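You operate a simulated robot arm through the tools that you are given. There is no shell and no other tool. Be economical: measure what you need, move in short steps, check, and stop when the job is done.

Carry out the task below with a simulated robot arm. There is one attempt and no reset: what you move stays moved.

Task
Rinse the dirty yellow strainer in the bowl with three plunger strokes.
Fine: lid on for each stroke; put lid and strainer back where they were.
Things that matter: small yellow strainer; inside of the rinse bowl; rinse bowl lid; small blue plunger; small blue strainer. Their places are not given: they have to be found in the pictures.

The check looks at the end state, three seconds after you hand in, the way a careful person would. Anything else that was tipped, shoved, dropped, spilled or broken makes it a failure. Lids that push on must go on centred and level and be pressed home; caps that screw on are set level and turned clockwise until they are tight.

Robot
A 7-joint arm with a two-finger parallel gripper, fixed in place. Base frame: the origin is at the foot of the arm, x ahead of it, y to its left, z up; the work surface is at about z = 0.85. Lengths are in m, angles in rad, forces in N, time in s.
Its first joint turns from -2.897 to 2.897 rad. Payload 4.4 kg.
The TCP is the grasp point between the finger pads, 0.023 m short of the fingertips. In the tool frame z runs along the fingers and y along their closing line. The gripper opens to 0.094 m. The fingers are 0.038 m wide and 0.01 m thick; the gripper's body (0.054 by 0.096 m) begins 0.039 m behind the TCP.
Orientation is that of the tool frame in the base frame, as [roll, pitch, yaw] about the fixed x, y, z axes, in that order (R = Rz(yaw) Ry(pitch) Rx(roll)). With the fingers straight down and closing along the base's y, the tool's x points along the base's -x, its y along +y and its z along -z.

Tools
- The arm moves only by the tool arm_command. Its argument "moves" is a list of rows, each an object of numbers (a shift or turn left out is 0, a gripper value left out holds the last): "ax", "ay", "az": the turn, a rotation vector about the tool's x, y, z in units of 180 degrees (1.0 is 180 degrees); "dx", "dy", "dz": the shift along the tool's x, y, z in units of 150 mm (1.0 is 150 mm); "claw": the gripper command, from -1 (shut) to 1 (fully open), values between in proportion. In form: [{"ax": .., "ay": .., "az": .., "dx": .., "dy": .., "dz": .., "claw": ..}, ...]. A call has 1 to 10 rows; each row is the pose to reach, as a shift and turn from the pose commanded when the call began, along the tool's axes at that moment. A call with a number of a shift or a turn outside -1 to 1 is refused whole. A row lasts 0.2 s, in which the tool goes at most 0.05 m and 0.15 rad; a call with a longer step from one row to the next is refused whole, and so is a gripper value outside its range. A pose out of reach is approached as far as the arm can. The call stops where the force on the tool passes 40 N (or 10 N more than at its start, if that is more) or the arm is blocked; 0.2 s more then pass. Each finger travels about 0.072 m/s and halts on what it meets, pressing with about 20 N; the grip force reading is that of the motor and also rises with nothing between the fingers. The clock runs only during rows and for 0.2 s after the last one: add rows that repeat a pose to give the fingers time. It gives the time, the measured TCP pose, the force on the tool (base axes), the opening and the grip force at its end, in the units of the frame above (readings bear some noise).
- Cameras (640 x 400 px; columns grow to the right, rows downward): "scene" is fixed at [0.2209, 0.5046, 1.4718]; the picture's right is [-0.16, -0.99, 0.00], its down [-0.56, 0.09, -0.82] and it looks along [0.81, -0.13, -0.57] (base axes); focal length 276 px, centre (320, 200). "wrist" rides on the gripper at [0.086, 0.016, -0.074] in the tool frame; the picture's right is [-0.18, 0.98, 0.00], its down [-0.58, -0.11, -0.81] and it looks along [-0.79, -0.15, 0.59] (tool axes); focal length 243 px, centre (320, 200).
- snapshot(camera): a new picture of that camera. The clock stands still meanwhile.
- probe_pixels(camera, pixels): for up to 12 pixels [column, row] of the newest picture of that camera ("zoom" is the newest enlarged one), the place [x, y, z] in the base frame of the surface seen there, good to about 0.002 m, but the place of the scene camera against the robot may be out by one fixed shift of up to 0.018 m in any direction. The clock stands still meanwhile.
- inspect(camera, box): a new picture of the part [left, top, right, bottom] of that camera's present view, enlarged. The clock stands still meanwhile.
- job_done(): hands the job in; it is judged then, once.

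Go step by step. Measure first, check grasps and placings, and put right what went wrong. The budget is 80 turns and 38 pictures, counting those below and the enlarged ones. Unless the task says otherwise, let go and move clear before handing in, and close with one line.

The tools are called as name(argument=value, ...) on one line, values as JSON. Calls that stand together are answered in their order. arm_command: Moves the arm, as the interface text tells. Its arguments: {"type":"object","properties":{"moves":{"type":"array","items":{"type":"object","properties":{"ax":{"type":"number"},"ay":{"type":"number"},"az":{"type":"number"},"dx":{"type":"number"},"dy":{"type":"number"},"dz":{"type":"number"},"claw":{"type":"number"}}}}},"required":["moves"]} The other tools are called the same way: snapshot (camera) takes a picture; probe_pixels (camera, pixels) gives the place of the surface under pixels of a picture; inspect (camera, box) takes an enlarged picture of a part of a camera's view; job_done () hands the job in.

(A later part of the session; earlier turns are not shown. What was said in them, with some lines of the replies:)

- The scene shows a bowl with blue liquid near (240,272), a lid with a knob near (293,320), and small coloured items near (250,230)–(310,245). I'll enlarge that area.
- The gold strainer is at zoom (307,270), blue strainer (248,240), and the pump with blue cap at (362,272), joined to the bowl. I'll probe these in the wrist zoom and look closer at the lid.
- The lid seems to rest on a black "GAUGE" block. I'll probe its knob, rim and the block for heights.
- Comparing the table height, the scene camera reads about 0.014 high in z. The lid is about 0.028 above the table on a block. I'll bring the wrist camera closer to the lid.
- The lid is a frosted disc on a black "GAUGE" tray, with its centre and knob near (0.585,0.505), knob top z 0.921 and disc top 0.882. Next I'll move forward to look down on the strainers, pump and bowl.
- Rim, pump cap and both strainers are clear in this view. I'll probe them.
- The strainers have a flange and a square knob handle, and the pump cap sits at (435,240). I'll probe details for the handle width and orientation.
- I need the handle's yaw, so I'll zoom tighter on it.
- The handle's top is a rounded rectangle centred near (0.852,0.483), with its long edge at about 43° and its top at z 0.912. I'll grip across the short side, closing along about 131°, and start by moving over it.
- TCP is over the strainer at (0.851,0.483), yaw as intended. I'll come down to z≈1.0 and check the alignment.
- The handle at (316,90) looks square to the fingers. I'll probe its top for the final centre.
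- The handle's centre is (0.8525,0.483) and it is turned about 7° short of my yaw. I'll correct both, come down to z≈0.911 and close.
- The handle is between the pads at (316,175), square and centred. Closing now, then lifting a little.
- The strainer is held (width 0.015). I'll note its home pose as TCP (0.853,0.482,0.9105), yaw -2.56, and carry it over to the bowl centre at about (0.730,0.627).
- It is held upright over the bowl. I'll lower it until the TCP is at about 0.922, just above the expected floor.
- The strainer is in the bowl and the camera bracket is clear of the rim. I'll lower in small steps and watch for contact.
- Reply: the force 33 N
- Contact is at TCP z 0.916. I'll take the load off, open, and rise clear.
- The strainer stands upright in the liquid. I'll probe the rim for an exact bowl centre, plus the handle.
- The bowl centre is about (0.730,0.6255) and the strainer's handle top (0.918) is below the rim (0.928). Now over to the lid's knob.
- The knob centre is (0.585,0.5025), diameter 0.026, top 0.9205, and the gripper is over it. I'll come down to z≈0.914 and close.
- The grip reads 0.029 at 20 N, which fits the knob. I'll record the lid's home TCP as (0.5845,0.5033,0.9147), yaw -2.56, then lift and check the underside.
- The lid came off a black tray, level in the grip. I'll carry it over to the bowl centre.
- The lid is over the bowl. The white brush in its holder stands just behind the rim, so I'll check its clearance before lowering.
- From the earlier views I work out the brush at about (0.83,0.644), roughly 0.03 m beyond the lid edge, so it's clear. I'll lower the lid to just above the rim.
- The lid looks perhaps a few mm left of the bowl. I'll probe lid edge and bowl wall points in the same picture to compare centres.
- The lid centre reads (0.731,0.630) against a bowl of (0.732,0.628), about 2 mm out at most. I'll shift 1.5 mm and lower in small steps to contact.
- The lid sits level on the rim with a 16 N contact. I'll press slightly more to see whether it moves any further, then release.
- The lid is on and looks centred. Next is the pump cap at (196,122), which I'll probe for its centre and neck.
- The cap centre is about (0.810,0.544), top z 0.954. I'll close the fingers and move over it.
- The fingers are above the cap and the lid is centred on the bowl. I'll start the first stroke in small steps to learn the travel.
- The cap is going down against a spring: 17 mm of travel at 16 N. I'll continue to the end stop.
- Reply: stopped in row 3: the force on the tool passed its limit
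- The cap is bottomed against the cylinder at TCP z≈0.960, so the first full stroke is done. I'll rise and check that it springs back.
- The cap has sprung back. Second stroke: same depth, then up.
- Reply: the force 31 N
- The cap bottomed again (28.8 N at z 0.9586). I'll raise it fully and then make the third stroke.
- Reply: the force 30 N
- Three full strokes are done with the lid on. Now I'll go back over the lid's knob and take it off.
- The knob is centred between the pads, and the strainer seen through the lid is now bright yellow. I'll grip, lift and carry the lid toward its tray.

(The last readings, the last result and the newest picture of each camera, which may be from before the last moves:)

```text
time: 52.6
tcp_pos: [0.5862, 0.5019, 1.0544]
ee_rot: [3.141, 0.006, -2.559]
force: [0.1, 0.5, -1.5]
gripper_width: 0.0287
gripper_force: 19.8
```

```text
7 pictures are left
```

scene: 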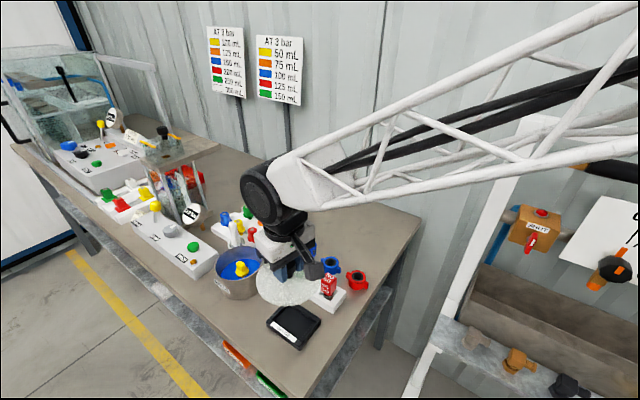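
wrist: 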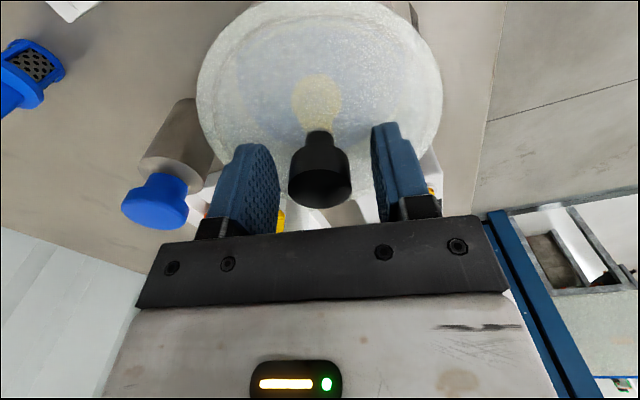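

The strainer in the bowl is clean. The lid is over its tray, so I'll lower it to just above contact (expected z≈0.916).

arm_command(moves=[{"dz": 0.25}, {"dz": 0.5}, {"dz": 0.7}, {"dz": 0.82}, {"dz": 0.88}, {"dz": 0.9}, {"dz": 0.9}])

arm_command(moves=[{"dz": 0.01}, {"dz": 0.02}, {"dz": 0.02}])

```text
time: 54.2
tcp_pos: [0.5885, 0.504, 0.9196]
ee_rot: [3.141, 0.005, -2.558]
force: [1.2, 0.3, -0.9]
gripper_width: 0.0287
gripper_force: 19.7
```

```text
time: 55.0
tcp_pos: [0.5866, 0.5044, 0.917]
ee_rot: [-3.141, 0.006, -2.558]
force: [-0.3, -0.3, -1.1]
gripper_width: 0.0285
gripper_force: 20.2
```

arm_command(moves=[{"dx": 0.01, "dy": 0.004}, {"dx": 0.01, "dy": 0.004, "dz": 0.007}, {"dx": 0.01, "dy": 0.004, "dz": 0.013}, {"dx": 0.01, "dy": 0.004, "dz": 0.013}])

arm_command(moves=[{"dz": 0.007}, {"dz": 0.007}])

```text
time: 56.0
tcp_pos: [0.586, 0.5035, 0.9166]
ee_rot: [-3.14, 0.006, -2.558]
force: [-0.9, 0.0, -1.0]
gripper_width: 0.0287
gripper_force: 20.2
```

```text
time: 56.6
tcp_pos: [0.586, 0.5025, 0.9149]
ee_rot: [3.14, 0.005, -2.559]
force: [-2.8, -2.2, 13.3]
gripper_width: 0.0288
gripper_force: 20.1
```

The lid touches its tray (13 N). I'll ease off, open and rise.

arm_command(moves=[{"dz": -0.007}, {"dz": -0.007, "claw": 0.1}, {"dz": -0.007}, {"dz": -0.007}, {"dz": -0.1}, {"dz": -0.35}, {"dz": -0.65}, {"dz": -0.95}, {"dz": -0.95}])

inspect(camera="scene", box=[210, 220, 350, 360])

```text
time: 58.6
tcp_pos: [0.5835, 0.5035, 1.0589]
ee_rot: [-3.141, 0.005, -2.557]
force: [0.8, 0.2, -0.3]
gripper_width: 0.0517
gripper_force: 0.2
```

```text
2.86 times, centred on (280, 290) of scene
```

zoom: 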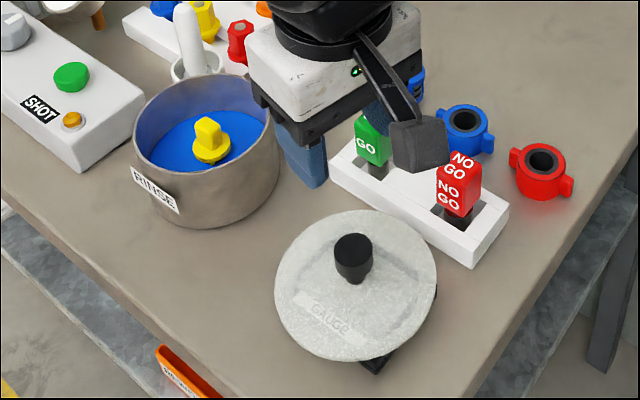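

The lid is back on its tray as before. Now over to the strainer in the bowl, and I'll check its pose from above.

arm_command(moves=[{"dx": -0.25, "dy": 0.04}, {"dx": -0.5, "dy": 0.08}, {"dx": -0.75, "dy": 0.12}, {"dx": -1.0, "dy": 0.155}, {"dx": -1.0, "dy": 0.155}])

arm_command(moves=[{"dx": -0.15}, {"dx": -0.262}, {"dx": -0.262}])

inspect(camera="wrist", box=[240, 0, 400, 120])

```text
time: 59.8
tcp_pos: [0.6978, 0.6053, 1.0589]
ee_rot: [-3.142, 0.005, -2.559]
force: [0.4, 0.3, 0.0]
gripper_width: 0.0517
gripper_force: 0.0
```

```text
time: 60.6
tcp_pos: [0.729, 0.6273, 1.0592]
ee_rot: [-3.141, 0.005, -2.56]
force: [0.5, 0.2, 0.8]
gripper_width: 0.0517
gripper_force: 0.1
```

```text
3.33 times, centred on (320, 60) of wrist
```

zoom: 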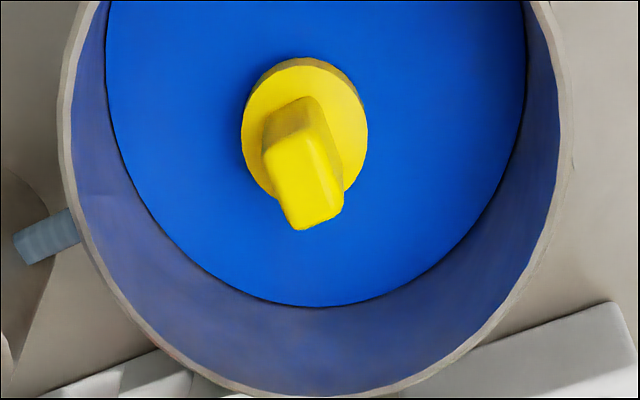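

The strainer stands unmoved and clean, in the pose I left it. I'll descend to z≈0.916 and grip.

arm_command(moves=[{"dx": -0.005, "dz": 0.3}, {"dx": -0.005, "dz": 0.6}, {"dx": -0.005, "dz": 0.8}, {"dx": -0.005, "dz": 0.92}, {"dx": -0.005, "dz": 0.955}, {"dx": -0.005, "dz": 0.955}])

arm_command(moves=[{"claw": -1}, {"claw": -1}, {"claw": -1}, {"claw": -1}, {"dz": -0.1}, {"dz": -0.3}, {"dz": -0.6}, {"dz": -0.9}, {"dz": -1.0}, {"dz": -1.0}])

```text
time: 62.0
tcp_pos: [0.7314, 0.6257, 0.9137]
ee_rot: [3.141, 0.005, -2.561]
force: [0.1, 0.6, 0.8]
gripper_width: 0.0519
gripper_force: 0.0
```

```text
time: 64.2
tcp_pos: [0.7326, 0.6273, 1.0661]
ee_rot: [-3.141, 0.005, -2.56]
force: [-0.6, 1.4, 0.1]
gripper_width: 0.0318
gripper_force: 19.9
```

The width is 0.032, so the tips seem to have caught the flange instead of the handle. I'll look before going on.

inspect(camera="scene", box=[200, 170, 290, 290])

```text
3.33 times, centred on (245, 230) of scene
```

zoom: 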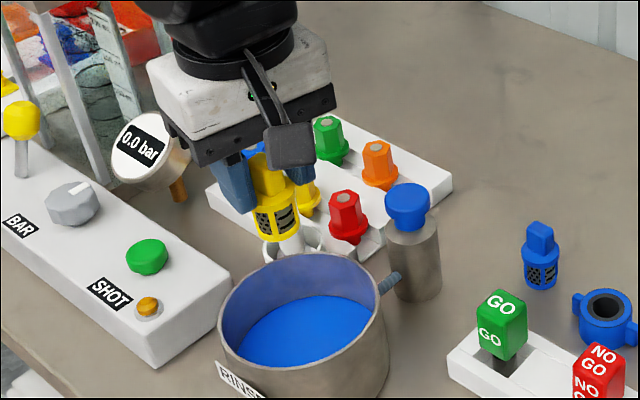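

It is upright but pinched only at the flange. I'll set it back down in the bowl, open, and regrip a few mm higher on the handle.

arm_command(moves=[{"dz": 0.3}, {"dz": 0.6}, {"dz": 0.8}, {"dz": 0.93}, {"dz": 0.98}, {"dz": 0.995}, {"dz": 0.995}])

arm_command(moves=[{"claw": 0.1}, {"claw": 0.1}, {"claw": 0.1}, {"dz": -0.022}, {"dz": -0.022}])

snapshot(camera="wrist")

```text
time: 65.8
tcp_pos: [0.7301, 0.6273, 0.9157]
ee_rot: [3.141, 0.006, -2.561]
force: [-0.9, 0.7, -0.2]
gripper_width: 0.0319
gripper_force: 20.3
```

```text
time: 67.0
tcp_pos: [0.7302, 0.6273, 0.9182]
ee_rot: [3.14, 0.006, -2.558]
force: [-0.3, -0.6, 0.3]
gripper_width: 0.0517
gripper_force: 0.0
```

```text
3 pictures are left
```

wrist: 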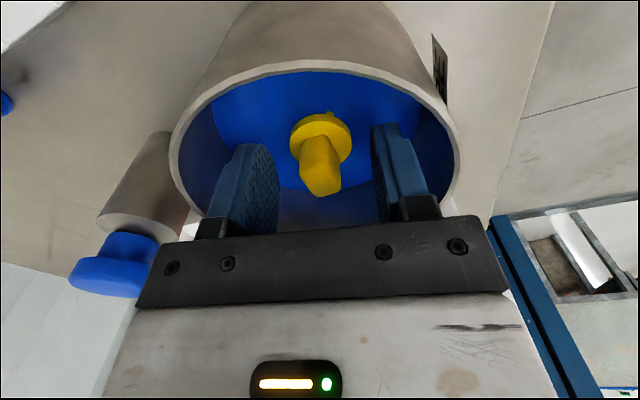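

The strainer stands upright with its handle between the pads, and the TCP is now higher at 0.918. Closing.

arm_command(moves=[{"claw": -1}, {"claw": -1}, {"claw": -1}, {"claw": -1}])

```text
time: 68.0
tcp_pos: [0.7311, 0.6272, 0.9186]
ee_rot: [3.141, 0.005, -2.562]
force: [-0.3, -0.3, 1.5]
gripper_width: 0.0153
gripper_force: 19.9
```

The width is 0.0153, so the handle is gripped properly. I'll lift and carry it back to its home spot.

arm_command(moves=[{"dz": -0.1}, {"dz": -0.3}, {"dz": -0.6}, {"dz": -0.9}, {"dz": -1.0}, {"dz": -1.0}])

arm_command(moves=[{"dx": -0.04, "dy": -0.3}, {"dx": -0.08, "dy": -0.6}, {"dx": -0.12, "dy": -0.9}, {"dx": -0.151, "dy": -1.0}, {"dx": -0.151, "dy": -1.0}])

arm_command(moves=[{"dy": -0.15}, {"dy": -0.257}, {"dy": -0.257}, {"dy": -0.257}])

```text
time: 69.4
tcp_pos: [0.7292, 0.6268, 1.0693]
ee_rot: [-3.141, 0.005, -2.56]
force: [0.0, -0.5, -0.3]
gripper_width: 0.0154
gripper_force: 19.9
```

```text
time: 70.6
tcp_pos: [0.8319, 0.5113, 1.0688]
ee_rot: [3.14, 0.004, -2.56]
force: [-0.4, -0.1, 0.2]
gripper_width: 0.015
gripper_force: 20.1
```

```text
time: 71.6
tcp_pos: [0.852, 0.4813, 1.0687]
ee_rot: [-3.141, 0.005, -2.561]
force: [0.0, 0.4, -0.1]
gripper_width: 0.0153
gripper_force: 20.1
```

It's over home within about 1 mm. I'll descend to just above the table.

arm_command(moves=[{"dx": -0.007, "dz": 0.3}, {"dx": -0.007, "dz": 0.6}, {"dx": -0.007, "dz": 0.8}, {"dx": -0.007, "dz": 0.93}, {"dx": -0.007, "dz": 1.0}, {"dx": -0.007, "dz": 1.0}])

arm_command(moves=[{"dz": 0.013}, {"dz": 0.027}, {"dz": 0.027}])

arm_command(moves=[{"dz": 0.01}, {"dz": 0.01}])

```text
time: 73.0
tcp_pos: [0.8523, 0.4835, 0.9191]
ee_rot: [-3.139, 0.005, -2.559]
force: [0.6, -0.5, -0.1]
gripper_width: 0.0151
gripper_force: 20.3
```

```text
time: 73.8
tcp_pos: [0.8551, 0.4834, 0.9157]
ee_rot: [3.14, 0.004, -2.56]
force: [0.4, -0.4, 0.7]
gripper_width: 0.0151
gripper_force: 20.4
```

```text
time: 74.4
tcp_pos: [0.8547, 0.4827, 0.9125]
ee_rot: [3.141, 0.006, -2.561]
force: [1.0, -0.1, -0.4]
gripper_width: 0.0151
gripper_force: 19.8
```

arm_command(moves=[{"dz": 0.008}, {"dz": 0.008}])

```text
time: 75.0
tcp_pos: [0.8548, 0.4829, 0.9131]
ee_rot: [3.141, 0.008, -2.56]
force: [0.9, -2.1, 12.2]
gripper_width: 0.0153
gripper_force: 19.7
```

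It has touched down (12 N). I'll ease off, open, rise and check.

arm_command(moves=[{"dz": -0.008}, {"dz": -0.008, "claw": 0.1}, {"dz": -0.008}, {"dz": -0.008}, {"dz": -0.1}, {"dz": -0.35}, {"dz": -0.65}, {"dz": -0.95}, {"dz": -1.0}, {"dz": -1.0}])

snapshot(camera="wrist")

```text
time: 77.2
tcp_pos: [0.8523, 0.4822, 1.0621]
ee_rot: [3.141, 0.006, -2.561]
force: [-0.7, -0.6, -0.7]
gripper_width: 0.0516
gripper_force: 0.1
```

```text
2 pictures are left
```

wrist: 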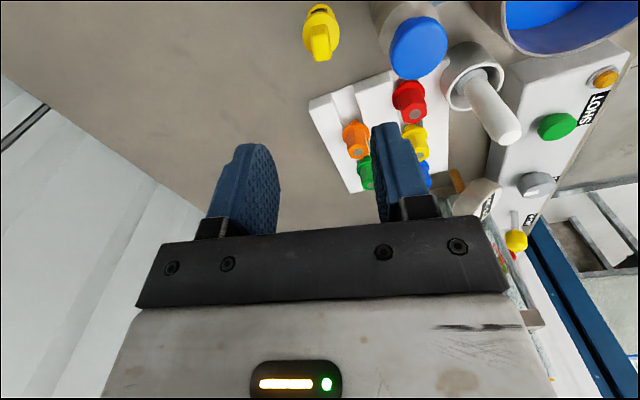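

The strainer stands upright at (320,35), with the pump, holder and brush in place. I'll rise further, take a last scene picture and probe the positions.

arm_command(moves=[{"dz": -0.3}, {"dz": -0.6}, {"dz": -0.9}, {"dz": -0.9}])

inspect(camera="scene", box=[190, 190, 390, 350])

```text
time: 78.2
tcp_pos: [0.8523, 0.4816, 1.1993]
ee_rot: [3.141, 0.004, -2.56]
force: [-0.9, 1.0, -0.8]
gripper_width: 0.0518
gripper_force: 0.0
```

```text
2.50 times, centred on (290, 270) of scene
```

zoom: 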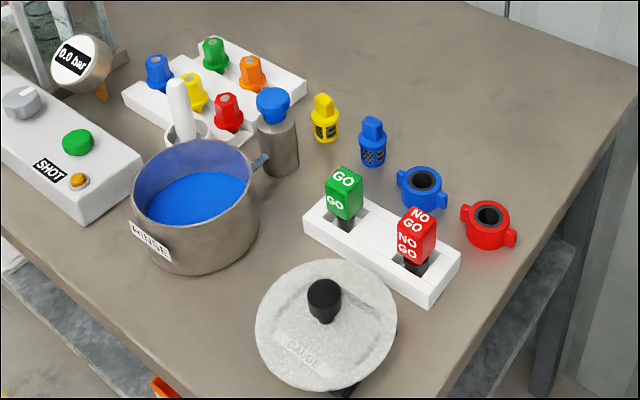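

This picture matches the starting one: the clean strainer at (325,118), the lid on its tray at (326,320), and nothing else has moved. Handing in.

job_done()

```text
The job is handed in.
```

I rinsed the yellow strainer in the bowl with three full plunger strokes, lid on for each. It came out visibly clean, the strainer and lid are back where they were, and the last picture shows nothing else moved.
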